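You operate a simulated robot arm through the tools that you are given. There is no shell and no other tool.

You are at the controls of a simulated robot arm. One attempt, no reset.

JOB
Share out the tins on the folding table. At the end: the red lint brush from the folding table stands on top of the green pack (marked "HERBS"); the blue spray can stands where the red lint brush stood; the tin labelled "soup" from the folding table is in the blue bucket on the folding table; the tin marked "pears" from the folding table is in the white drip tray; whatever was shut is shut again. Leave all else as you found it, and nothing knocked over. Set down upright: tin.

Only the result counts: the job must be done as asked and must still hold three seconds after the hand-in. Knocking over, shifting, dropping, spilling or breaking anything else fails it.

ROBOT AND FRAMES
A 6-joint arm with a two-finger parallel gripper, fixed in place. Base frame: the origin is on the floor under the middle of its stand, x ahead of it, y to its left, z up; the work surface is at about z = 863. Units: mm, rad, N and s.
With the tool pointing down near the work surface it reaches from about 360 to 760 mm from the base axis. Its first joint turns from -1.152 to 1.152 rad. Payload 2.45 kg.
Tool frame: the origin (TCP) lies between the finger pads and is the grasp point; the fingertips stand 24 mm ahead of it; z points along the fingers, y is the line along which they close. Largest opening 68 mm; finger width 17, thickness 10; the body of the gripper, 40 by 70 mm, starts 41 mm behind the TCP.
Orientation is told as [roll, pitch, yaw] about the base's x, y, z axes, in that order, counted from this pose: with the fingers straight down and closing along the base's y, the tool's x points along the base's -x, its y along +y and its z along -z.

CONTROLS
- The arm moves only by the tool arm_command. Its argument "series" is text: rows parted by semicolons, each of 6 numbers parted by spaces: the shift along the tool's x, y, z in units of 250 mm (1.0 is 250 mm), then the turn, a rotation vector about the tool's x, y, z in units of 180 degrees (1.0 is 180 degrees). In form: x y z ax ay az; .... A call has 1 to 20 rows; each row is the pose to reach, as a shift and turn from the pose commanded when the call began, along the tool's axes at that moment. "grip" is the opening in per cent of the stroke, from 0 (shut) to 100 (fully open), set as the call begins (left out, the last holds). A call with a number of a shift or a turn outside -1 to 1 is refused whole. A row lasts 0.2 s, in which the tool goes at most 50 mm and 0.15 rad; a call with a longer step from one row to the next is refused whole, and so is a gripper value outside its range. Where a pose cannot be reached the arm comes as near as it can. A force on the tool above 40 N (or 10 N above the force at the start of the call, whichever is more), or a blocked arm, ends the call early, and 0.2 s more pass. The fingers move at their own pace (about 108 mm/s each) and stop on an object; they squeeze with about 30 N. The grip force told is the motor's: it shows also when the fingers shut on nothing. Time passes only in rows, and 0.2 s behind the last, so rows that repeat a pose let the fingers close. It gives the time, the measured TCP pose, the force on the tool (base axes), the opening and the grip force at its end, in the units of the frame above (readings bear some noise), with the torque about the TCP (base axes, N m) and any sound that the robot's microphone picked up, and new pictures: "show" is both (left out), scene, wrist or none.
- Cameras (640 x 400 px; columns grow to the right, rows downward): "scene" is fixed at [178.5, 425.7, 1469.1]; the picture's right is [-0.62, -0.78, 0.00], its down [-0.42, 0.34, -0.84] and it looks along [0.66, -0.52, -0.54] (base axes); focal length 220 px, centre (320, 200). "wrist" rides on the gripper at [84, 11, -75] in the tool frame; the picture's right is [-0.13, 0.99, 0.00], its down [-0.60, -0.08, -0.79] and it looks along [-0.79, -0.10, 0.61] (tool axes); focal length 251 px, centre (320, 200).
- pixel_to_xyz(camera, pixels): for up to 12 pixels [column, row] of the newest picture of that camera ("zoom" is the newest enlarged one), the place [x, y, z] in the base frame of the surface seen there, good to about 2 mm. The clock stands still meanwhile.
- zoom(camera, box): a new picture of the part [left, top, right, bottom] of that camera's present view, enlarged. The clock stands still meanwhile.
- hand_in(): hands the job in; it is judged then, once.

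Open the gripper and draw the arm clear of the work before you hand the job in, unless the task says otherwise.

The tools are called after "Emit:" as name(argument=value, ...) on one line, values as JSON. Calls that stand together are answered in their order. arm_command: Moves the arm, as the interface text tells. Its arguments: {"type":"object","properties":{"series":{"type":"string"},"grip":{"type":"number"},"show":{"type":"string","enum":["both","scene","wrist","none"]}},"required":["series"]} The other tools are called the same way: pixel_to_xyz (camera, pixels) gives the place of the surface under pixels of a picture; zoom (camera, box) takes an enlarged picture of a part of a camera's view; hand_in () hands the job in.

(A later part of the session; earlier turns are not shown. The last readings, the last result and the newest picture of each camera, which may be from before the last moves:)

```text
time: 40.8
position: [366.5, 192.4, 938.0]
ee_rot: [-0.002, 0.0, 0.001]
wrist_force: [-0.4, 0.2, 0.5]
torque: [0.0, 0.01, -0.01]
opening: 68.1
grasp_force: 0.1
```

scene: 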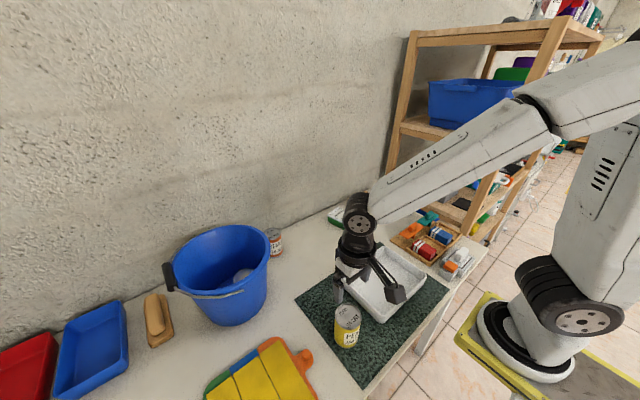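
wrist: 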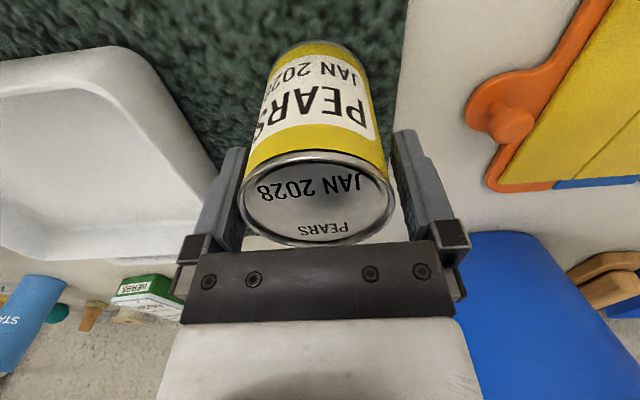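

The tin is between the fingers, about 3 mm toward the camera. I'll shift slightly and close.

Emit:
arm_command(series="0.012 -0.004 0 0 0 0", grip=100, show="none")

Emit:
arm_command(series="0 0 0 0 0 0; 0 0 0 0 0 0; 0 0 0 0 0 0; 0 0 0 0 0 0", grip=0, show="none")

Emit:
arm_command(series="0 0 -0.05 0 0 0; 0 0 -0.15 0 0 0; 0 0 -0.27 0 0 0; 0 0 -0.36 0 0 0; 0 0 -0.36 0 0 0", show="both")

```text
time: 41.2
position: [363.0, 190.9, 936.1]
ee_rot: [-0.002, 0.002, 0.003]
wrist_force: [-0.7, 0.1, 0.5]
torque: [-0.03, 0.01, -0.01]
opening: 68.2
grasp_force: 0.0
```

```text
time: 42.2
position: [362.0, 190.9, 936.9]
ee_rot: [-0.001, 0.003, 0.001]
wrist_force: [0.0, -1.9, 1.0]
torque: [-0.01, 0.06, 0.03]
opening: 61.7
grasp_force: 30.0
```

```text
time: 43.4
position: [361.1, 192.9, 1027.8]
ee_rot: [-0.002, 0.003, 0.002]
wrist_force: [-0.2, -0.2, -2.9]
torque: [0.0, -0.02, 0.02]
opening: 61.4
grasp_force: 30.0
```

scene: 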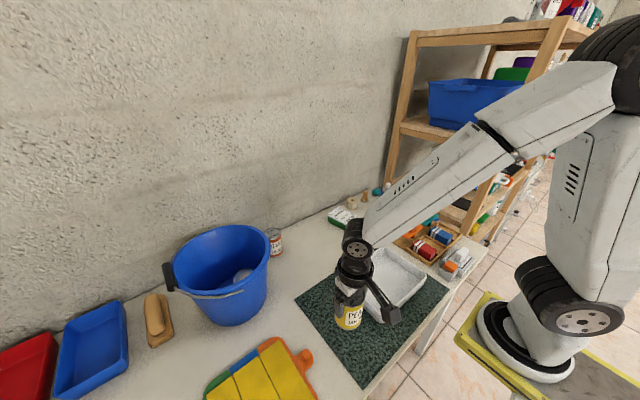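
wrist: 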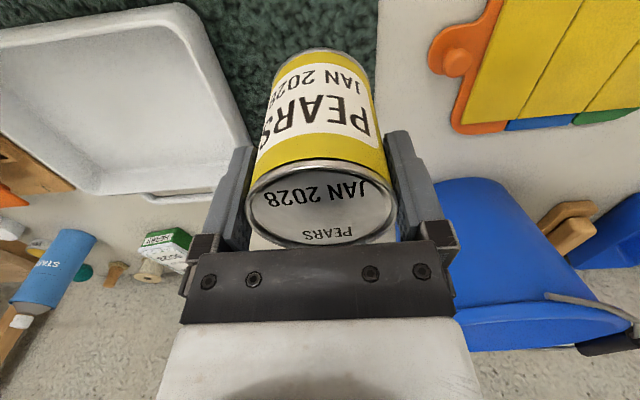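

Pears held at 61.4 mm, bottom at about z=957. I'll move it over the drip tray's centre, near (408,−8).

Emit:
arm_command(series="-0.031 -0.134 0 0 0 0; -0.063 -0.268 0 0 0 0; -0.094 -0.402 0 0 0 0; -0.125 -0.536 0 0 0 0; -0.157 -0.67 0 0 0 0; -0.188 -0.804 0 0 0 0; -0.188 -0.804 0 0 0 0", show="both")

```text
time: 45.0
position: [408.7, -8.4, 1029.0]
ee_rot: [-0.001, 0.002, 0.002]
wrist_force: [-1.2, -0.3, -3.3]
torque: [0.0, -0.03, 0.0]
opening: 61.6
grasp_force: 29.9
```

scene: 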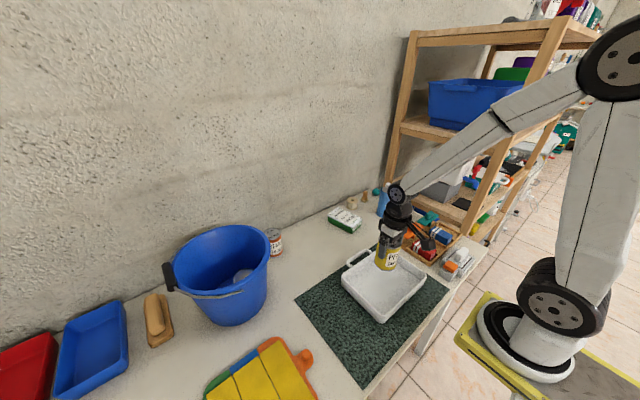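
wrist: 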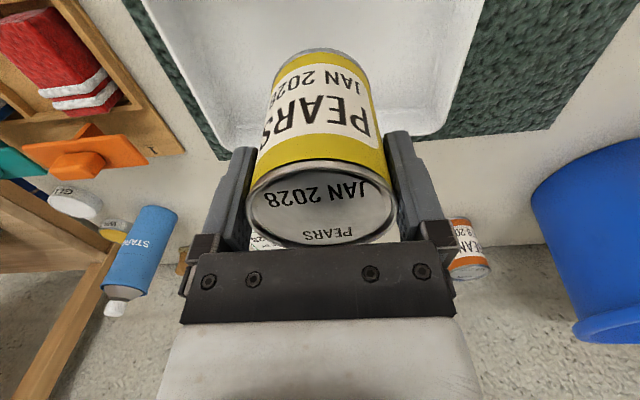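

The tin is above the tray. I'll check tray rim positions to make sure the drop spot is central and clear of the walls.

Emit:
pixel_to_xyz(camera="scene", pixels=[[343, 272], [343, 285], [381, 319], [424, 277], [410, 292], [362, 300], [380, 290], [400, 280], [360, 280], [412, 262]])

Emit:
pixel_to_xyz(camera="wrist", pixels=[[150, 20], [225, 140], [470, 40], [440, 130], [420, 60], [240, 60], [330, 10]])

```text
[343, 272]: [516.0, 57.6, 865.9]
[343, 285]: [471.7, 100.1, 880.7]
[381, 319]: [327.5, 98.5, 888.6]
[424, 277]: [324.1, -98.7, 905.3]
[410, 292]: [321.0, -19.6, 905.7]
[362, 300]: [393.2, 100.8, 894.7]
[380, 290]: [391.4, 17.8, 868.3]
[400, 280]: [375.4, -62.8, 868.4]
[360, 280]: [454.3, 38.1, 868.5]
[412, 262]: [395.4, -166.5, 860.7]
```

```text
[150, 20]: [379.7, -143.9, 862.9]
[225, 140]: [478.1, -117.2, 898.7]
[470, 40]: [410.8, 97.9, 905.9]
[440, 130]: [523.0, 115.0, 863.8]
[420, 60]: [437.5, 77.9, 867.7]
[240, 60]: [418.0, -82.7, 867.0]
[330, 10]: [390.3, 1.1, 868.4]
```

The tray spans about x 322–488 and y −115…100 with its floor at z≈868, so the spot is central. I'll descend, slowing near the floor.

Emit:
arm_command(series="0 0 0.1 0 0 0; 0 0 0.2 0 0 0; 0 0 0.28 0 0 0; 0 0 0.33 0 0 0; 0 0 0.345 0 0 0; 0 0 0.353 0 0 0; 0 0 0.361 0 0 0; 0 0 0.361 0 0 0", show="none")

```text
time: 46.8
position: [410.7, -11.0, 939.2]
ee_rot: [-0.001, -0.003, 0.003]
wrist_force: [0.4, -5.9, 26.6]
torque: [-0.29, -0.31, -0.14]
opening: 61.5
grasp_force: 30.0
```

Contact reads 26.6 N, so the tin is on the tray floor. I'll ease up about 1.5 mm and then release.

Emit:
arm_command(series="0 0 -0.004 0 0 0; 0 0 -0.006 0 0 0; 0 0 -0.006 0 0 0", show="none")

Emit:
arm_command(series="0 0 0 0 0 0; 0 0 0 0 0 0; 0 0 0 0 0 0", grip=100, show="wrist")

```text
time: 47.6
position: [410.1, -10.5, 939.1]
ee_rot: [-0.002, 0.002, 0.001]
wrist_force: [3.0, 1.1, 6.6]
torque: [0.11, -0.44, 0.01]
opening: 61.4
grasp_force: 30.1
```

```text
time: 48.4
position: [409.0, -10.4, 938.9]
ee_rot: [-0.001, 0.002, 0.003]
wrist_force: [0.6, -0.8, 0.4]
torque: [0.02, -0.03, -0.03]
opening: 68.2
grasp_force: 0.1
```

wrist: 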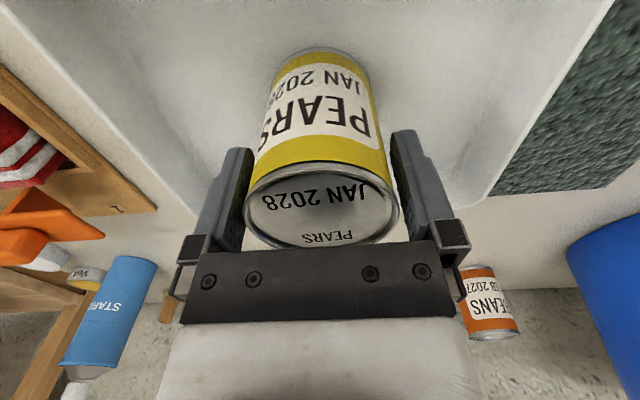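

The pears tin stands in the tray. I'll retract straight up and look at the whole scene.

Emit:
arm_command(series="0 0 -0.05 0 0 0; 0 0 -0.18 0 0 0; 0 0 -0.34 0 0 0; 0 0 -0.5 0 0 0; 0 0 -0.66 0 0 0; 0 0 -0.8 0 0 0", show="both")

```text
time: 49.8
position: [406.7, -10.4, 1140.3]
ee_rot: [-0.001, 0.003, 0.002]
wrist_force: [-0.3, 0.2, 0.1]
torque: [0.0, 0.0, -0.02]
opening: 68.0
grasp_force: 0.1
```

scene: 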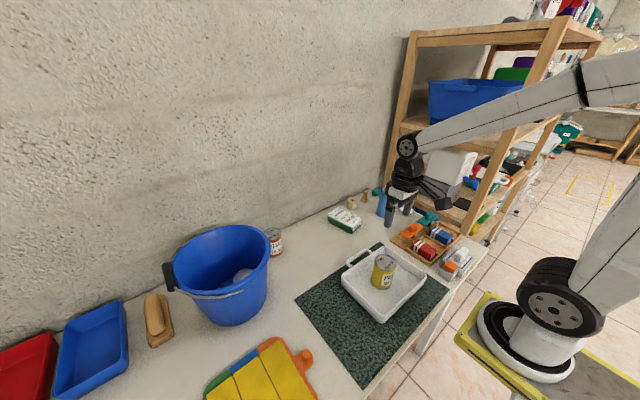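
wrist: 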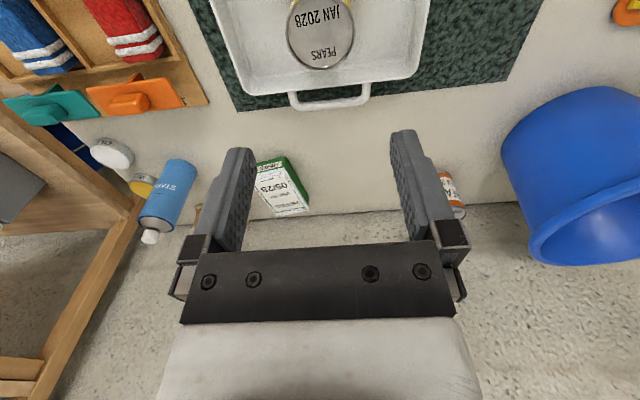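

Two tins are done. Before handling the brush and can, I need the can's diameter more precisely, so I'll zoom at maximum on the can.

Emit:
zoom(camera="wrist", box=[130, 150, 210, 250])

Emit:
pixel_to_xyz(camera="zoom", pixels=[[260, 150], [280, 150], [300, 150], [330, 150], [360, 150], [390, 150], [410, 150], [430, 150], [300, 60], [330, 230], [280, 290], [345, 50]])

```text
4.00 times, centred on (170, 200) of wrist
```

zoom: 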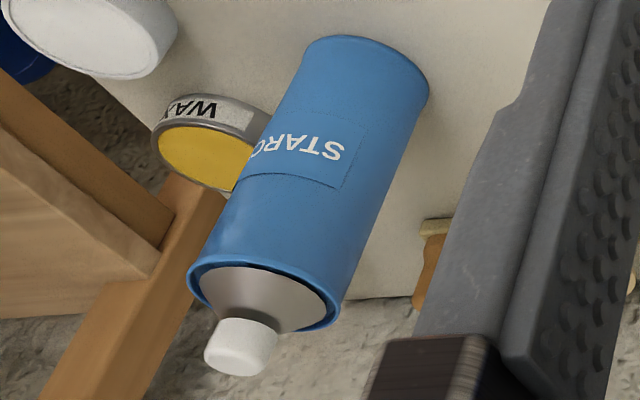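

```text
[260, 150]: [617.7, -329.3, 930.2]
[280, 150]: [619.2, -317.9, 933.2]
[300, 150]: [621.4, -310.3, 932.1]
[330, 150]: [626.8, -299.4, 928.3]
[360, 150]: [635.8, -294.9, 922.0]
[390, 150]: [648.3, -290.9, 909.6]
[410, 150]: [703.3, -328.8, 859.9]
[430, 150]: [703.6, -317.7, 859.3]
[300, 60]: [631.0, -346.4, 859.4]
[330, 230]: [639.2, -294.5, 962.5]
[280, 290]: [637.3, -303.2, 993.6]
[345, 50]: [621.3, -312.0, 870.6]
```

The refined fit suggests the can is about 57 mm across, which would not fit a 54 mm slot. That casts doubt on the red block, so I'll look at the table's right end and the shelf area by yawing the camera to face −y.

Emit:
arm_command(series="0 0 0 0 0 0.045; 0 -0.04 0 0 0 0.09; 0 -0.08 0 0 0 0.135; 0 -0.12 0 0 0 0.18; 0 -0.16 0 0 0 0.225; 0 -0.2 0 0 0 0.27; 0 -0.24 0 0 0 0.315; 0 -0.28 0 0 0 0.36; 0 -0.28 0 0 0 0.4; 0 -0.28 0 0 0 0.4", show="both")

```text
time: 52.0
position: [410.5, -79.5, 1140.0]
ee_rot: [-0.002, -0.001, -1.256]
wrist_force: [-0.5, 0.1, -0.1]
torque: [0.03, -0.01, 0.02]
opening: 67.9
grasp_force: 0.1
```

scene: 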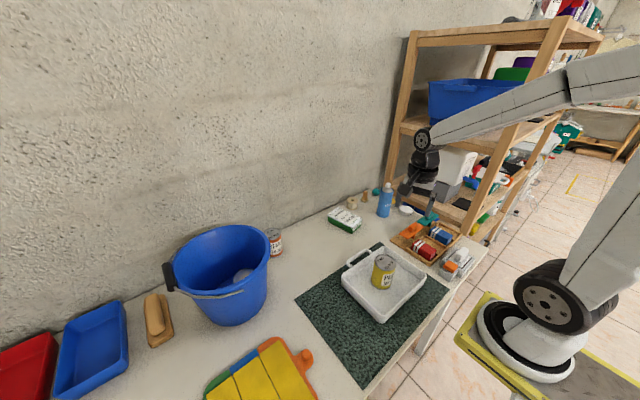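
wrist: 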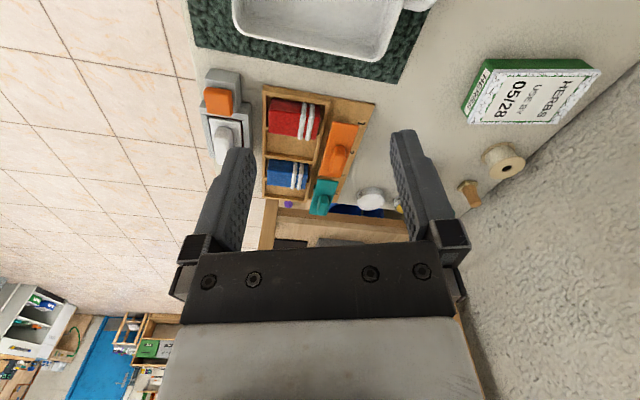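

This view faces the shelf side. I'll zoom on the organizer and the table end, and on the background shelves at lower left.

Emit:
zoom(camera="wrist", box=[240, 80, 410, 250])

Emit:
zoom(camera="wrist", box=[190, 60, 270, 170])

Emit:
zoom(camera="wrist", box=[0, 270, 190, 400])

```text
2.35 times, centred on (325, 165) of wrist
```

zoom: 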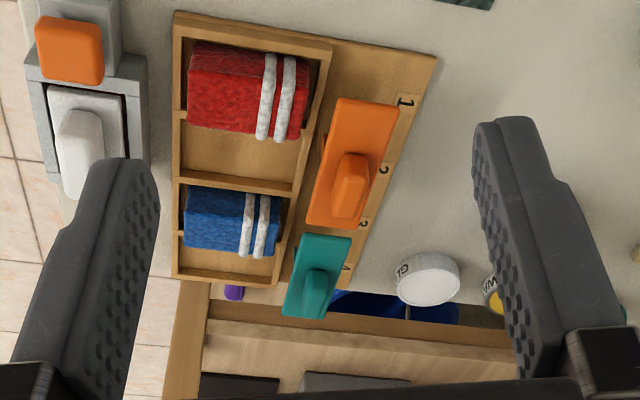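

```text
3.64 times, centred on (230, 115) of wrist
```

zoom: 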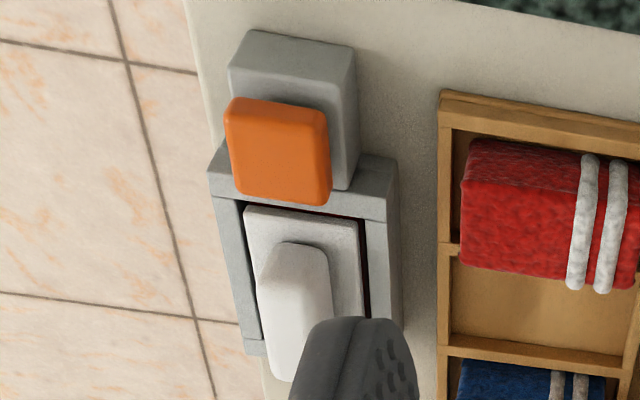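

```text
3.08 times, centred on (95, 335) of wrist
```

zoom: 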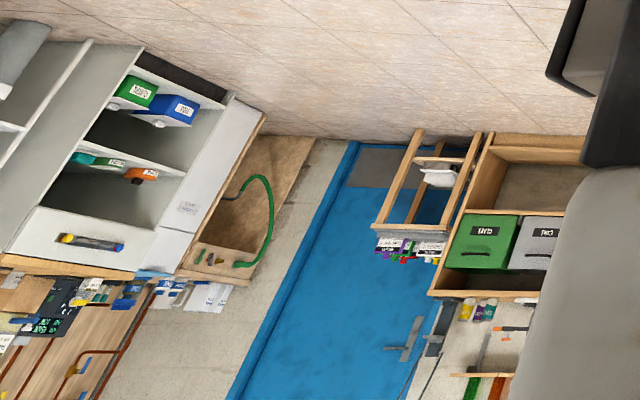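

I'll look closer at the red object on top of the shelf, near scene pixel (540,5): it may be another lint brush and show me its shape.

Emit:
zoom(camera="scene", box=[520, 0, 600, 40])

Emit:
zoom(camera="scene", box=[540, 70, 640, 150])

Emit:
zoom(camera="scene", box=[440, 130, 560, 210])

```text
8.00 times, centred on (560, 20) of scene
```

zoom: 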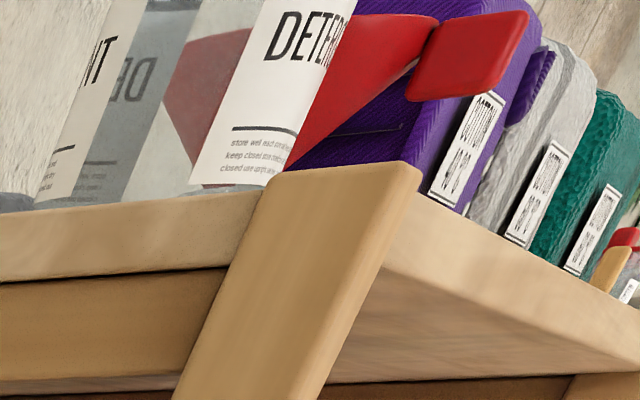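

```text
5.00 times, centred on (590, 110) of scene
```

zoom: 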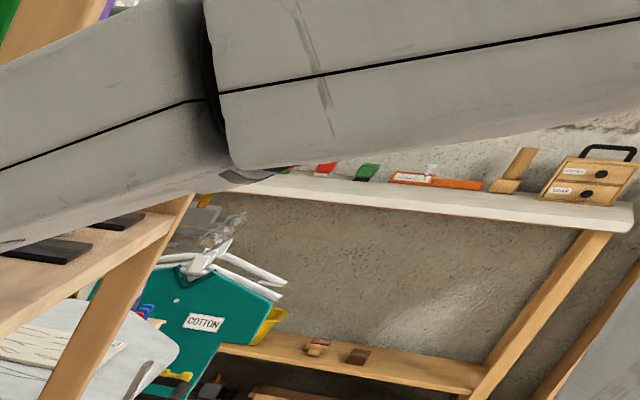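

```text
5.00 times, centred on (500, 170) of scene
```

zoom: 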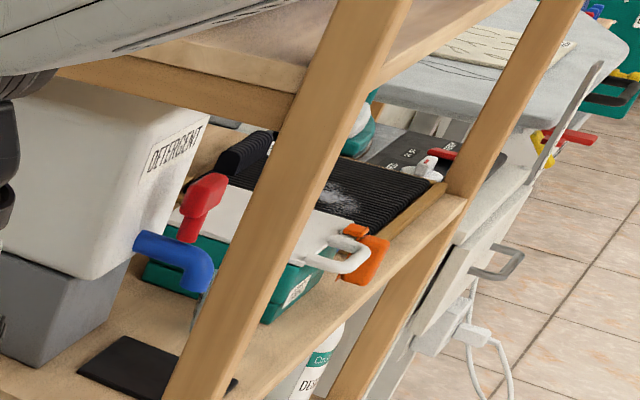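

On the far white table there are small red and green items at about (590,104) and (599,104). I'll zoom in on those.

Emit:
zoom(camera="scene", box=[578, 94, 608, 114])

Emit:
zoom(camera="scene", box=[580, 125, 615, 150])

Emit:
zoom(camera="scene", box=[600, 90, 640, 120])

```text
16.00 times, centred on (593, 104) of scene
```

zoom: 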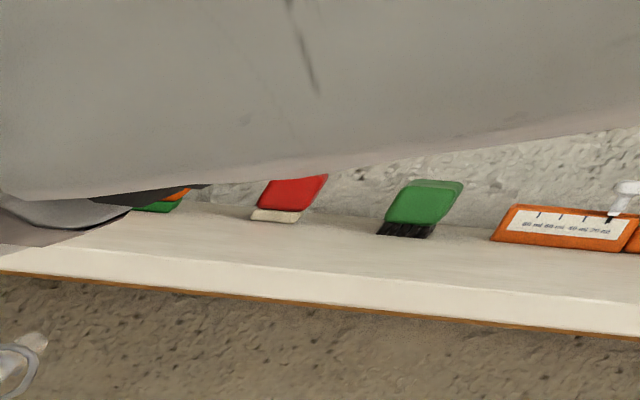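

```text
16.00 times, centred on (598, 138) of scene
```

zoom: 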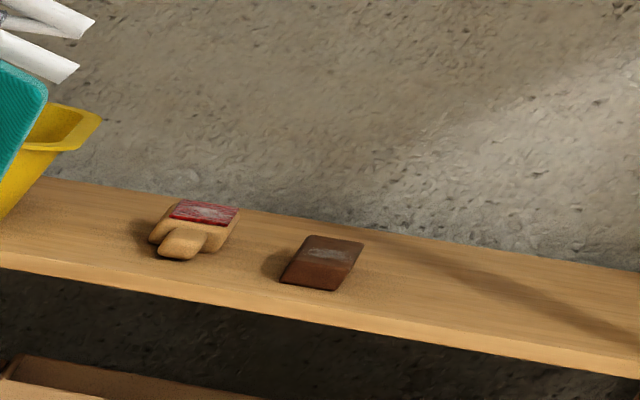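

```text
13.33 times, centred on (620, 105) of scene
```

zoom: 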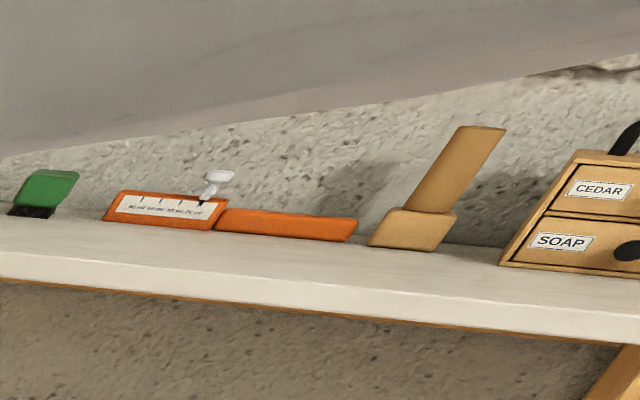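

The far shelves show brush shapes: a red body with a cream base, and a T-shaped wooden lint brush with a red velvet pad. I'll check the tan plate-and-handle object on our table, at (158,320), for position and for any red under it.

Emit:
pixel_to_xyz(camera="scene", pixels=[[155, 312], [155, 298], [160, 330], [170, 325], [150, 343], [165, 296], [172, 333], [147, 330], [165, 345]])

Emit:
zoom(camera="scene", box=[142, 285, 182, 355])

Emit:
zoom(camera="scene", box=[592, 130, 606, 142])

Emit:
zoom(camera="scene", box=[586, 98, 604, 110])

```text
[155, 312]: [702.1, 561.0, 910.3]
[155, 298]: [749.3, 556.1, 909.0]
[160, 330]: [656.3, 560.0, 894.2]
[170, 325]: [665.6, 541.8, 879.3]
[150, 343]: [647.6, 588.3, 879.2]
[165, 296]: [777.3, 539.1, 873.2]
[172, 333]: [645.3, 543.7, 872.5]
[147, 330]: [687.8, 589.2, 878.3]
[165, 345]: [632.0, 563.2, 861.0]
```

```text
5.71 times, centred on (162, 320) of scene
```

zoom: 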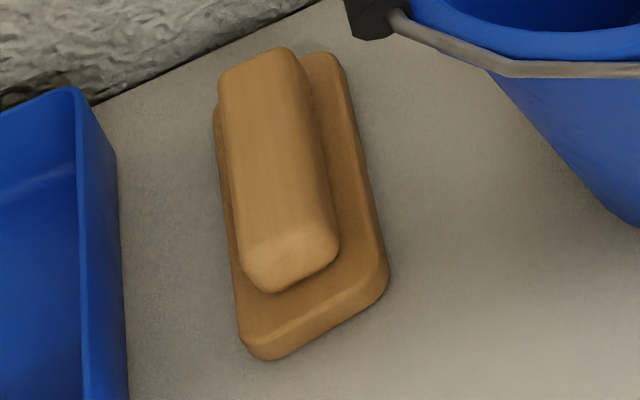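

```text
16.00 times, centred on (599, 136) of scene
```

zoom: 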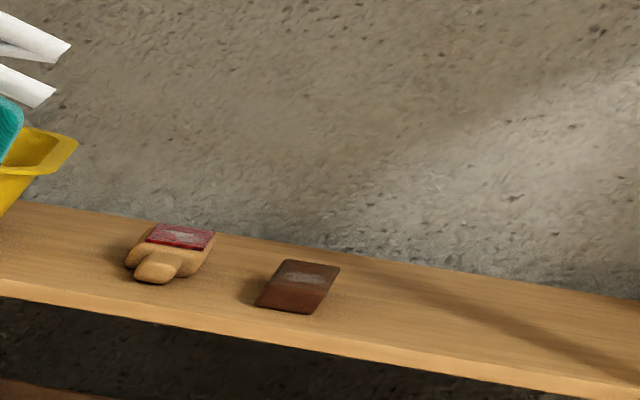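

```text
16.00 times, centred on (595, 104) of scene
```

zoom: 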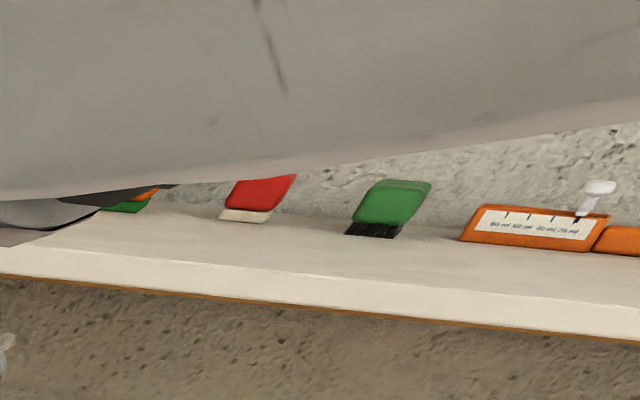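

The tan brush is out of reach, and on our table the only closed volume is the small grey box, whose gap shows red underneath. I'll move over its white handle (296,−277) with the fingers set to close along x, and inspect before touching.

Emit:
arm_command(series="-0.0873 -0.0973 0.0743 0 0 0.0143; -0.1746 -0.1946 0.1486 0 0 0.0287; -0.2619 -0.2919 0.2229 0 0 0.043; -0.3491 -0.3891 0.2971 0 0 0.0573; -0.4364 -0.4864 0.3714 0 0 0.0716; -0.5237 -0.5837 0.4457 0 0 0.086; -0.611 -0.681 0.52 0 0 0.1003; -0.611 -0.681 0.52 0 0 0.1003", grip=100, show="both")

```text
time: 53.8
position: [295.0, -278.8, 1011.8]
ee_rot: [-0.003, -0.002, -1.57]
wrist_force: [0.0, 0.3, 0.0]
torque: [-0.01, -0.02, -0.02]
opening: 67.9
grasp_force: 0.1
```

scene: 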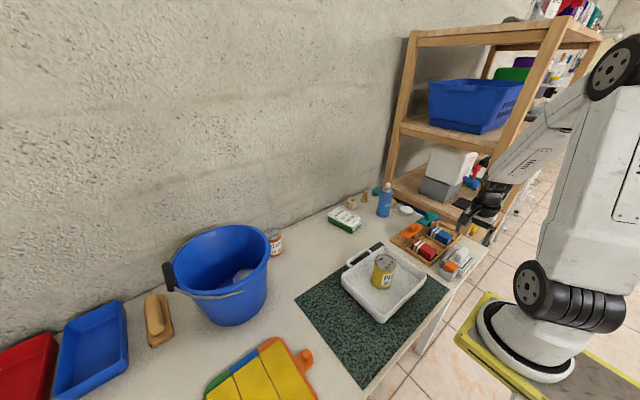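
wrist: 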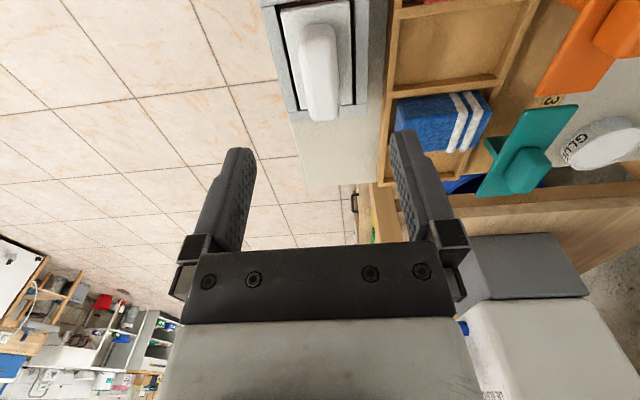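

The white handle is centred between the fingers at (318,70). I'll descend to TCP z≈926, so the tips stay above the lid plate at 894.

Emit:
arm_command(series="0 0.004 0.1 0 0 0; 0 0.004 0.2 0 0 0; 0 0.004 0.28 0 0 0; 0 0.004 0.32 0 0 0; 0 0.004 0.343 0 0 0; 0 0.004 0.343 0 0 0", grip=100, show="wrist")

```text
time: 55.2
position: [295.3, -277.6, 923.6]
ee_rot: [-0.002, -0.003, -1.571]
wrist_force: [-0.9, 0.3, 1.2]
torque: [-0.02, 0.03, 0.01]
opening: 68.2
grasp_force: 0.1
```

wrist: 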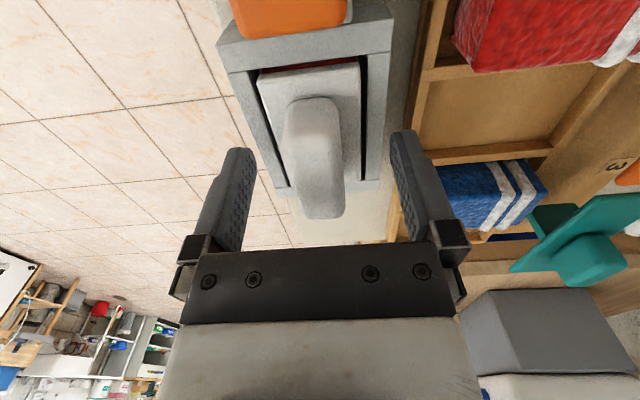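

Now a clearly red strip shows in the gap at the lid's +y end, around (315,66). I'll zoom in on it.

Emit:
zoom(camera="wrist", box=[240, 40, 390, 140])

Emit:
zoom(camera="wrist", box=[255, 50, 375, 85])

```text
4.00 times, centred on (315, 90) of wrist
```

zoom: 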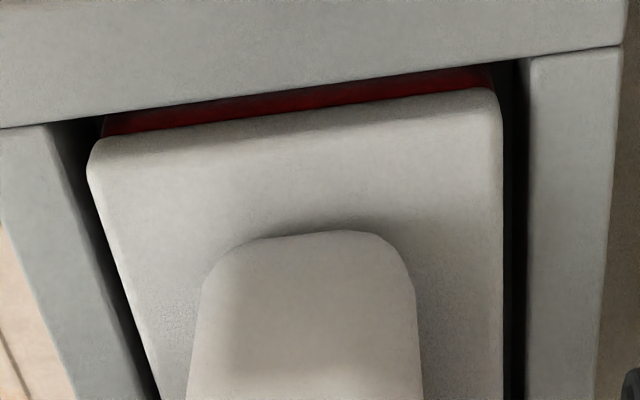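

```text
5.33 times, centred on (315, 68) of wrist
```

zoom: 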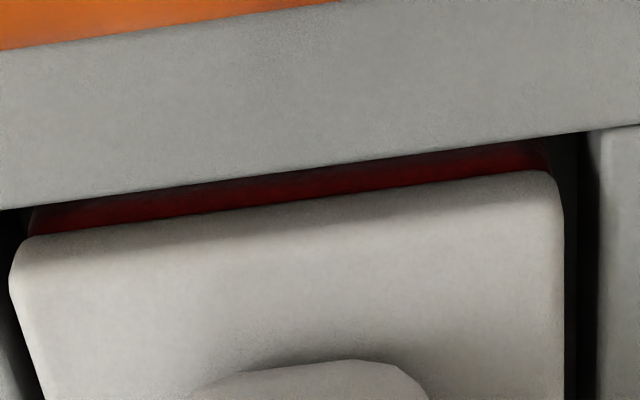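

A red body with rounded corners lies directly under the white plate. I'll grip the handle gently and lift a few millimetres while watching the forces.

Emit:
arm_command(series="0 0 0 0 0 0; 0 0 0 0 0 0; 0 0 0 0 0 0; 0 0 0 0 0 0; 0 0 0 0 0 0", grip=0, show="wrist")

```text
time: 56.4
position: [296.3, -278.6, 922.6]
ee_rot: [-0.002, -0.001, -1.57]
wrist_force: [0.5, -0.5, -0.6]
torque: [0.0, -0.01, 0.0]
opening: 23.4
grasp_force: 29.5
```

wrist: 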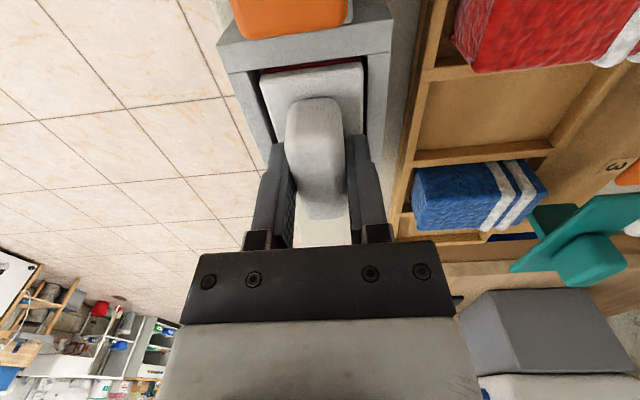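

Gripped at 23.4 mm. I'll lift 10 mm in small steps and check the force.

Emit:
arm_command(series="0 0 -0.008 0 0 0; 0 0 -0.016 0 0 0; 0 0 -0.028 0 0 0; 0 0 -0.04 0 0 0", show="wrist")

```text
time: 57.4
position: [297.1, -278.3, 933.9]
ee_rot: [-0.002, -0.001, -1.571]
wrist_force: [0.4, 0.1, -0.7]
torque: [-0.02, -0.02, 0.03]
opening: 23.6
grasp_force: 30.2
```

wrist: 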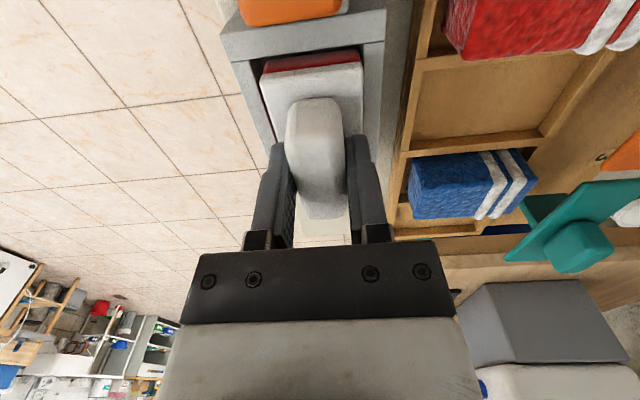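

It lifts freely (well under 1 N), and the red layer rises with the plate. I'll zoom in.

Emit:
zoom(camera="wrist", box=[240, 30, 390, 140])

Emit:
zoom(camera="scene", box=[440, 225, 490, 285])

```text
3.64 times, centred on (315, 85) of wrist
```

zoom: 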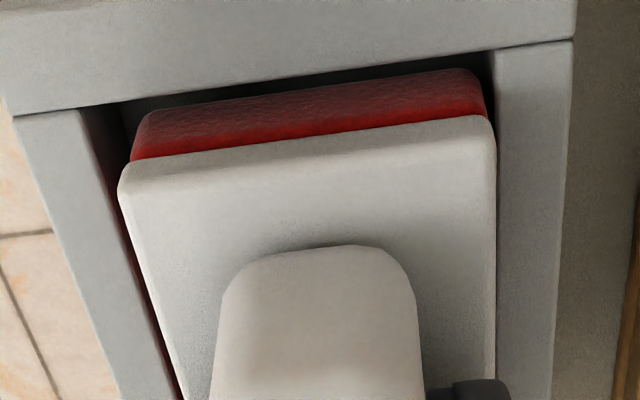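

```text
6.67 times, centred on (465, 255) of scene
```

zoom: 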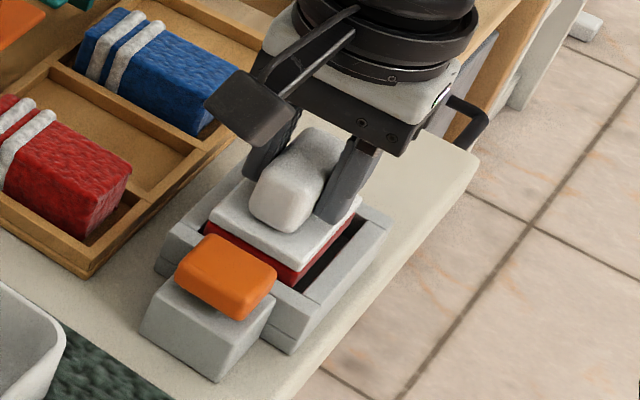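

It really is a lint brush: a white handle and plate with a red velvet pad, seated in a grey dock. I'll lift it fully out and look at both the pad and the dock's cavity.

Emit:
arm_command(series="0 0 -0.06 0 0 0; 0 0 -0.15 0 0 0; 0 0 -0.3 0 0 0; 0 0 -0.45 0 0 0; 0 0 -0.6 0 0 0; 0 0 -0.6 0 0 0", show="both")

Emit:
zoom(camera="scene", box=[435, 235, 495, 290])

Emit:
zoom(camera="scene", box=[440, 180, 520, 250])

```text
time: 58.8
position: [296.4, -277.2, 1087.2]
ee_rot: [-0.002, -0.002, -1.571]
wrist_force: [0.1, -0.3, -0.3]
torque: [0.05, 0.0, -0.03]
opening: 23.8
grasp_force: 30.1
```

scene: 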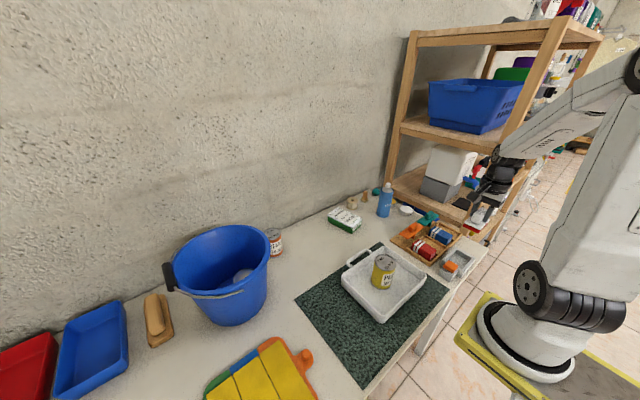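
wrist: 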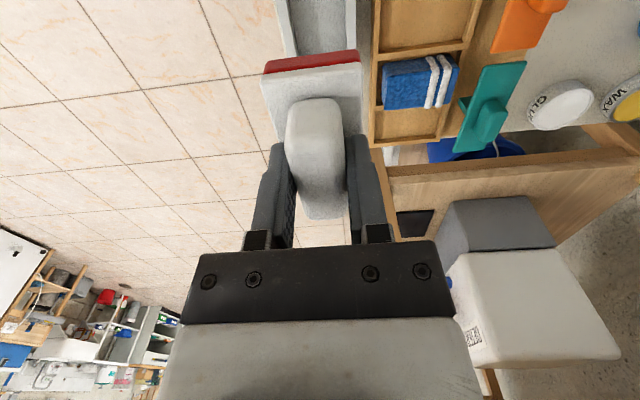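

```text
7.27 times, centred on (465, 262) of scene
```

zoom: 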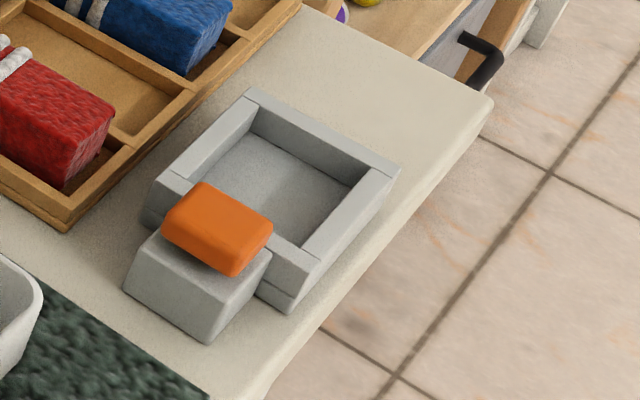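

```text
5.71 times, centred on (480, 215) of scene
```

zoom: 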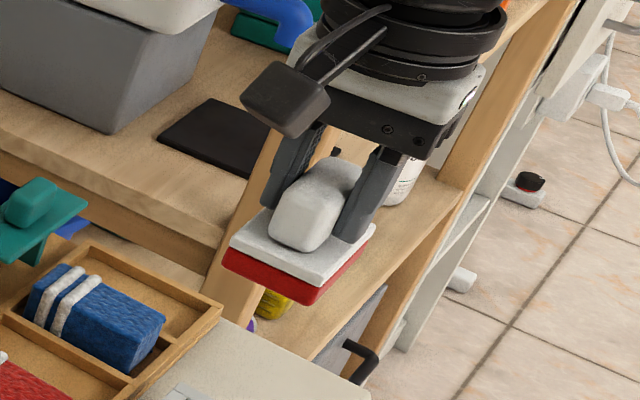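

The brush has a red velvet pad, so this is the red lint brush. The dock is an open tray. I'll measure the dock's cavity and rim for the spray can.

Emit:
zoom(camera="scene", box=[445, 245, 485, 280])

Emit:
pixel_to_xyz(camera="zoom", pixels=[[330, 140], [260, 130], [400, 180], [340, 230], [280, 180], [260, 60], [200, 140], [430, 170], [440, 230], [330, 100], [230, 110], [370, 270]])

```text
11.43 times, centred on (465, 262) of scene
```

zoom: 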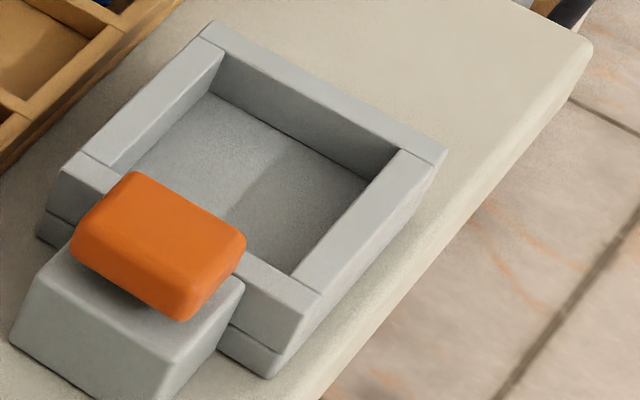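

```text
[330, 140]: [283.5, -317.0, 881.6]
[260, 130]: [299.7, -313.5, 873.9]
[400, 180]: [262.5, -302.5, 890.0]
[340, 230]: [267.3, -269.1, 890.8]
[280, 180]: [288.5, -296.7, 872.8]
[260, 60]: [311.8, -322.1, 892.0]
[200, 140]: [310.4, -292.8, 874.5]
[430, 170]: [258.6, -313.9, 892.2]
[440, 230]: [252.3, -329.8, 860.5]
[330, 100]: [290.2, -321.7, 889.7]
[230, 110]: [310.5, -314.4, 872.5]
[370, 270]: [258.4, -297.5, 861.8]
```

The dock floor is z≈873 with walls to 890; the brush bottom is 50 mm below the TCP. I'll measure the herbs pack's top precisely for placing the brush.

Emit:
zoom(camera="scene", box=[320, 195, 370, 240])

Emit:
pixel_to_xyz(camera="zoom", pixels=[[195, 110], [285, 60], [410, 145], [330, 210], [120, 140], [160, 110], [270, 240], [300, 140], [200, 60], [440, 110], [330, 230], [360, 200]])

```text
8.89 times, centred on (345, 218) of scene
```

zoom: 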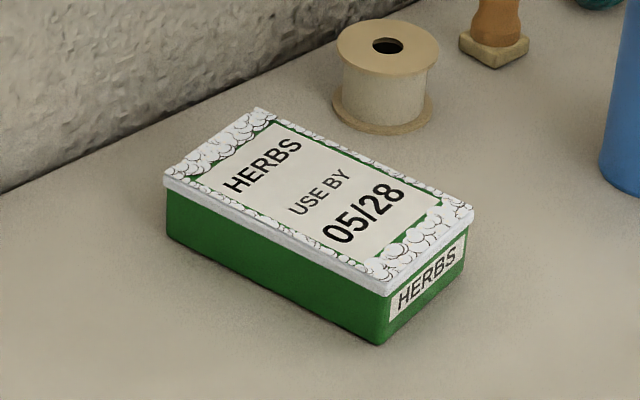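

```text
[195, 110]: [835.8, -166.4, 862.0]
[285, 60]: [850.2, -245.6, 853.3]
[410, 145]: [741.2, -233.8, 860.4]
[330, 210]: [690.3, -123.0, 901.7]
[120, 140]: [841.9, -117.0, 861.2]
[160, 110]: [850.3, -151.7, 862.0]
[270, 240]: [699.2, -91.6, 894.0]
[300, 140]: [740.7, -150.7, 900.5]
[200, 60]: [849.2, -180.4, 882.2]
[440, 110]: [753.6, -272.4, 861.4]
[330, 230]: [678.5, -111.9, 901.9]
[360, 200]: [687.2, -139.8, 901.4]
```

I'll sample the pack's top-face corners, just inside the edges.

Emit:
pixel_to_xyz(camera="zoom", pixels=[[172, 180], [258, 115], [466, 212], [390, 286], [215, 147], [362, 163], [428, 249], [281, 233], [318, 198], [385, 75], [340, 45], [430, 110]])

```text
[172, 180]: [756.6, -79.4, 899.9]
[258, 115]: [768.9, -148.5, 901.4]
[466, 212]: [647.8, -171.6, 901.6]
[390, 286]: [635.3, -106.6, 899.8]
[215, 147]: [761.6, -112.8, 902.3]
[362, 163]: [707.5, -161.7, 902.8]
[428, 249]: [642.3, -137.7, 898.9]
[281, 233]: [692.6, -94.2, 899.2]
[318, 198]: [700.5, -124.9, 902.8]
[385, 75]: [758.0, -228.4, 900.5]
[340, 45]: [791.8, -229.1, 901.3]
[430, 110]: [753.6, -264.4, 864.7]
```

Pack top centre is about (702,−126.5), long axis at +0.20 rad, z≈901. I'll carry the brush toward it, turning so that its long side will line up with the pack.

Emit:
arm_command(series="0.0429 0.1157 0 0 0 -0.0404; 0.0857 0.2314 0 0 0 -0.0809; 0.1286 0.3471 0 0 0 -0.1213; 0.1714 0.4629 0 0 0 -0.1617; 0.2143 0.5786 0 0 0 -0.2021; 0.2571 0.6943 0 0 0 -0.2426; 0.3 0.81 0 0 0 -0.283; 0.3 0.81 0 0 0 -0.283", show="scene")

```text
time: 60.6
position: [500.2, -202.6, 1083.3]
ee_rot: [-0.002, 0.001, -0.678]
wrist_force: [-0.2, -0.1, -0.5]
torque: [-0.02, 0.03, 0.0]
opening: 23.4
grasp_force: 30.2
```

scene: 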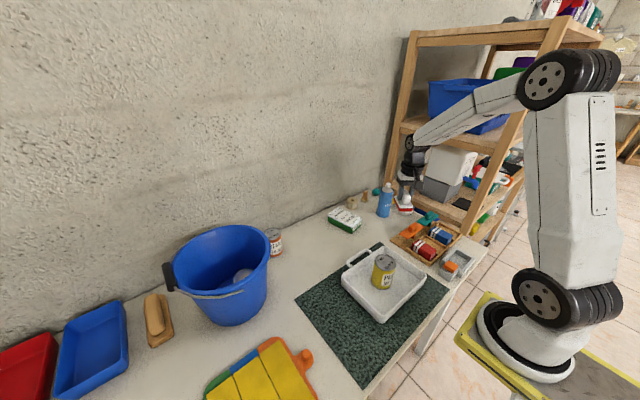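

Continuing to the hover over the pack.

Emit:
arm_command(series="-0.0626 0.1061 0.019 0 0 -0.0401; -0.1251 0.2123 0.038 0 0 -0.0802; -0.1877 0.3184 0.057 0 0 -0.1203; -0.2503 0.4246 0.076 0 0 -0.1605; -0.3129 0.5307 0.095 0 0 -0.2006; -0.3754 0.6369 0.114 0 0 -0.2407; -0.438 0.743 0.133 0 0 -0.2808; -0.438 0.743 0.133 0 0 -0.2808", show="both")

```text
time: 62.4
position: [701.3, -126.2, 1052.1]
ee_rot: [-0.002, 0.002, 0.202]
wrist_force: [0.6, -0.1, -0.4]
torque: [0.02, -0.03, -0.03]
opening: 23.7
grasp_force: 30.0
```

scene: 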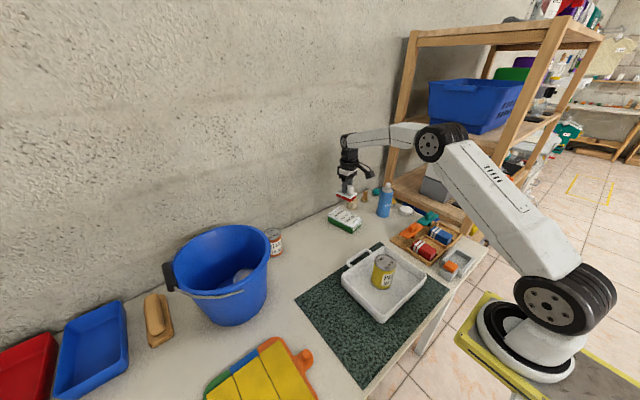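
wrist: 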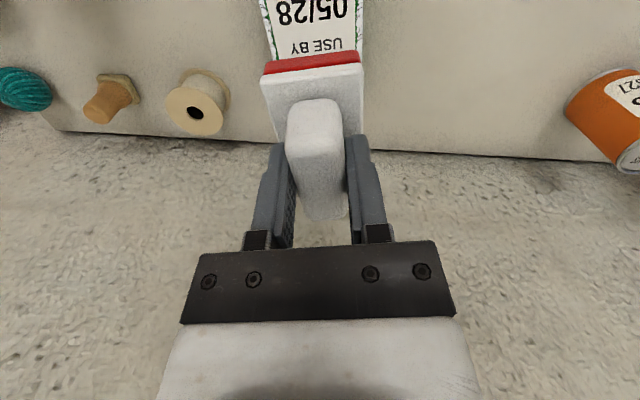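

The brush lines up with the pack. I'll descend, slowing over the last millimetres toward contact at TCP z≈951.

Emit:
arm_command(series="0 0 0.1 0 0 0; 0 0 0.2 0 0 0; 0 0 0.28 0 0 0; 0 0 0.34 0 0 0; 0 0 0.375 0 0 0; 0 0 0.388 0 0 0; 0 0 0.395 0 0 0; 0 0 0.4 0 0 0; 0 0 0.4 0 0 0", show="both")

```text
time: 64.4
position: [702.0, -127.1, 951.4]
ee_rot: [-0.002, -0.002, 0.201]
wrist_force: [-3.4, 1.9, 13.4]
torque: [0.23, 0.01, 0.01]
opening: 23.5
grasp_force: 30.2
```

scene: 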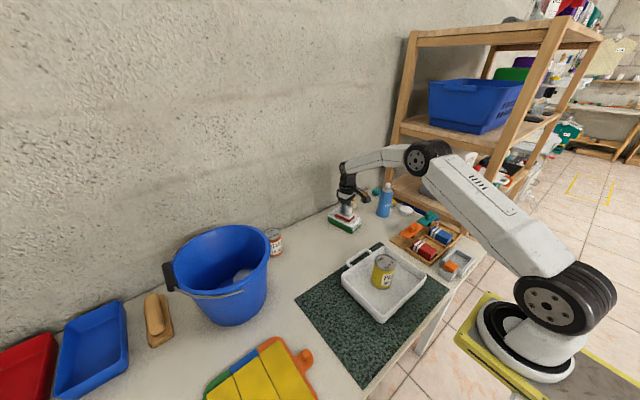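
wrist: 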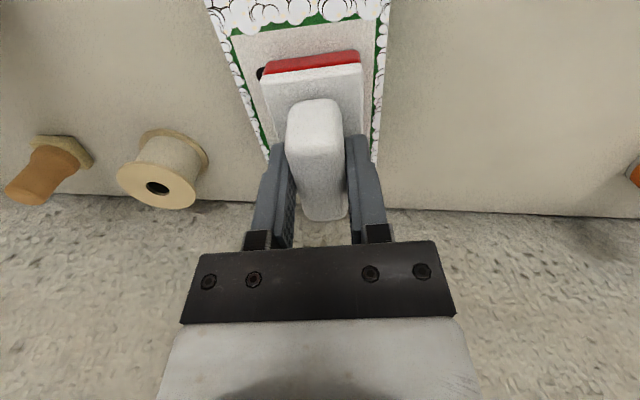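

Contact is 13 N on the pack. I'll ease off half a millimetre and open the fingers.

Emit:
arm_command(series="0 0 -0.003 0 0 0; 0 0 -0.003 0 0 0", show="none")

Emit:
arm_command(series="0 0 0 0 0 0; 0 0 0 0 0 0; 0 0 0 0 0 0", grip=80, show="wrist")

```text
time: 65.0
position: [700.8, -127.1, 951.5]
ee_rot: [-0.002, 0.0, 0.202]
wrist_force: [3.6, 0.6, 6.9]
torque: [0.15, -0.41, 0.0]
opening: 23.3
grasp_force: 30.3
```

```text
time: 65.8
position: [701.0, -127.6, 951.1]
ee_rot: [-0.002, 0.002, 0.2]
wrist_force: [-0.3, -0.3, -0.1]
torque: [0.0, -0.05, 0.03]
opening: 54.5
grasp_force: 0.2
```

wrist: 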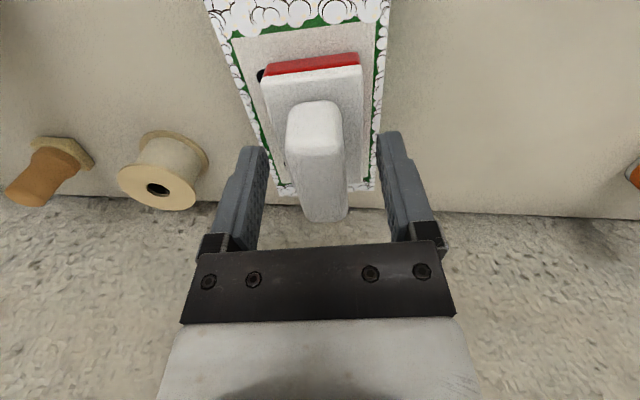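

Released; the brush stands on the pack. I'll rise straight up and then check the spray can's surroundings, especially how close the shelf is.

Emit:
arm_command(series="0 0 -0.05 0 0 0; 0 0 -0.18 0 0 0; 0 0 -0.34 0 0 0; 0 0 -0.5 0 0 0; 0 0 -0.6 0 0 0; 0.2 -0.05 -0.7 0 0 0", grip=100, show="both")

Emit:
zoom(camera="scene", box=[325, 185, 375, 240])

Emit:
pixel_to_xyz(camera="scene", pixels=[[395, 180], [420, 195], [440, 205], [405, 190], [398, 165], [455, 215], [430, 190], [390, 175]])

```text
refused: row 6 steps farther than a row can; nothing moved
```

```text
7.27 times, centred on (350, 212) of scene
```

zoom: 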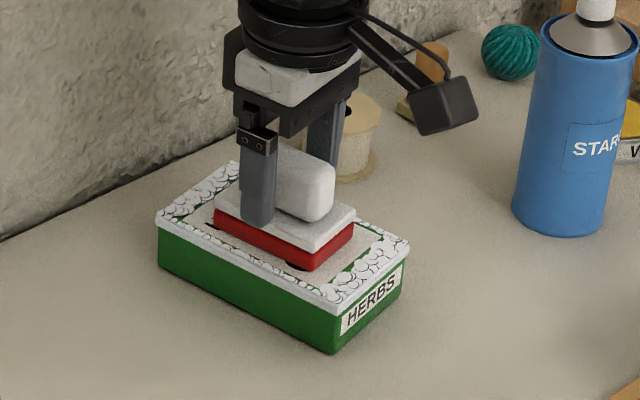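

```text
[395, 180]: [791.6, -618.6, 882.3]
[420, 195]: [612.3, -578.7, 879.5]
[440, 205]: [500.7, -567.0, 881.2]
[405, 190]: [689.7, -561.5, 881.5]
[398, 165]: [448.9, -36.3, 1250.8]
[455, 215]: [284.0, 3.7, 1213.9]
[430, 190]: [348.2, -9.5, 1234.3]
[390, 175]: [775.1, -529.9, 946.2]
```

The brush stands well on the pack, and the shelf is over 150 mm from the can. I'll rise with valid step sizes.

Emit:
arm_command(series="0 0 -0.05 0 0 0; 0 0 -0.18 0 0 0; 0 0 -0.34 0 0 0; 0 0 -0.5 0 0 0; 0 0 -0.6 0 0 0; 0.12 0 -0.66 0 0 0; 0.24 0 -0.7 0 0 0", grip=100, show="both")

```text
time: 67.4
position: [640.6, -139.4, 1126.2]
ee_rot: [-0.004, 0.001, 0.201]
wrist_force: [-0.2, -0.4, -0.2]
torque: [0.02, -0.01, 0.01]
opening: 67.9
grasp_force: 0.0
```

scene: 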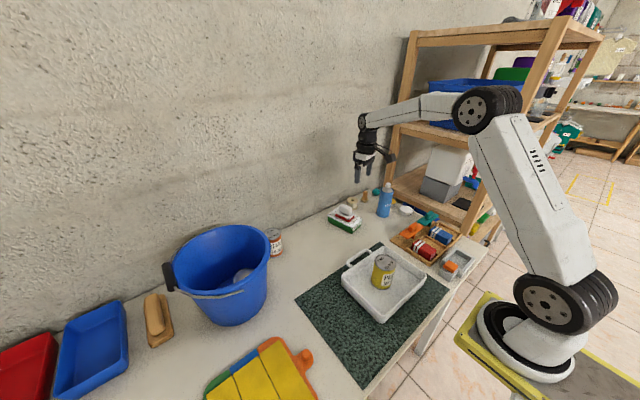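
wrist: 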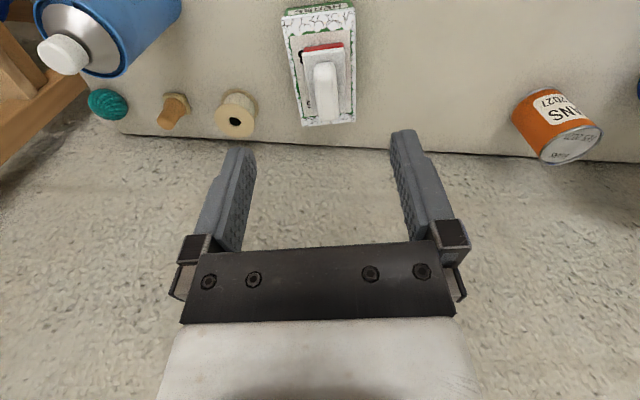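

Both items look good. Before picking the can, I'll inspect the empty dock from straight above with the wrist camera to get its cavity size and centre.

Emit:
arm_command(series="0.152 -0.01 0 0 0 0.0107; 0.304 -0.02 0 0 0 0.0213; 0.4565 -0.03 0 0 0 0.032; 0.609 -0.041 0 0 0 0.0427; 0.761 -0.051 0 0 0 0.0533; 0.913 -0.061 0 0 0 0.064", show="none")

Emit:
arm_command(series="0.032 -0.033 0.057 0 0.0425 0; 0.064 -0.067 0.115 0 0.085 0; 0.096 -0.1 0.172 0 0.1274 0; 0.128 -0.133 0.229 0 0.17 0; 0.16 -0.167 0.287 0 0.2123 0; 0.192 -0.2 0.344 0 0.2547 0; 0.192 -0.24 0.4 0 0.2547 0; 0.192 -0.24 0.4 0 0.2547 0", show="wrist")

```text
time: 68.8
position: [423.5, -200.5, 1125.1]
ee_rot: [-0.003, 0.0, 0.0]
wrist_force: [0.0, 1.3, -0.3]
torque: [-0.02, 0.0, 0.0]
opening: 67.9
grasp_force: 0.0
```

```text
time: 70.6
position: [373.7, -262.2, 1026.0]
ee_rot: [-0.003, 0.803, -0.001]
wrist_force: [0.4, -0.1, 0.2]
torque: [0.0, -0.02, 0.03]
opening: 68.0
grasp_force: 0.1
```

wrist: 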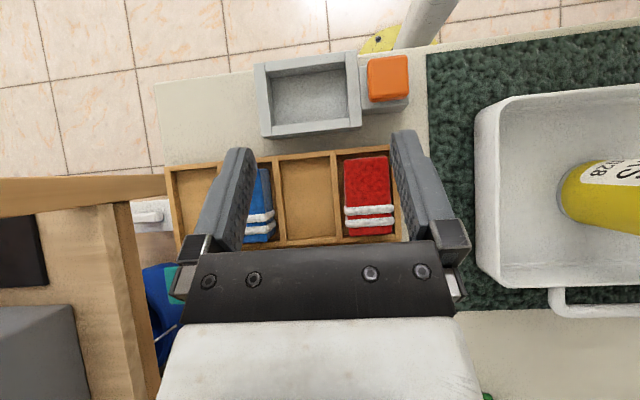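

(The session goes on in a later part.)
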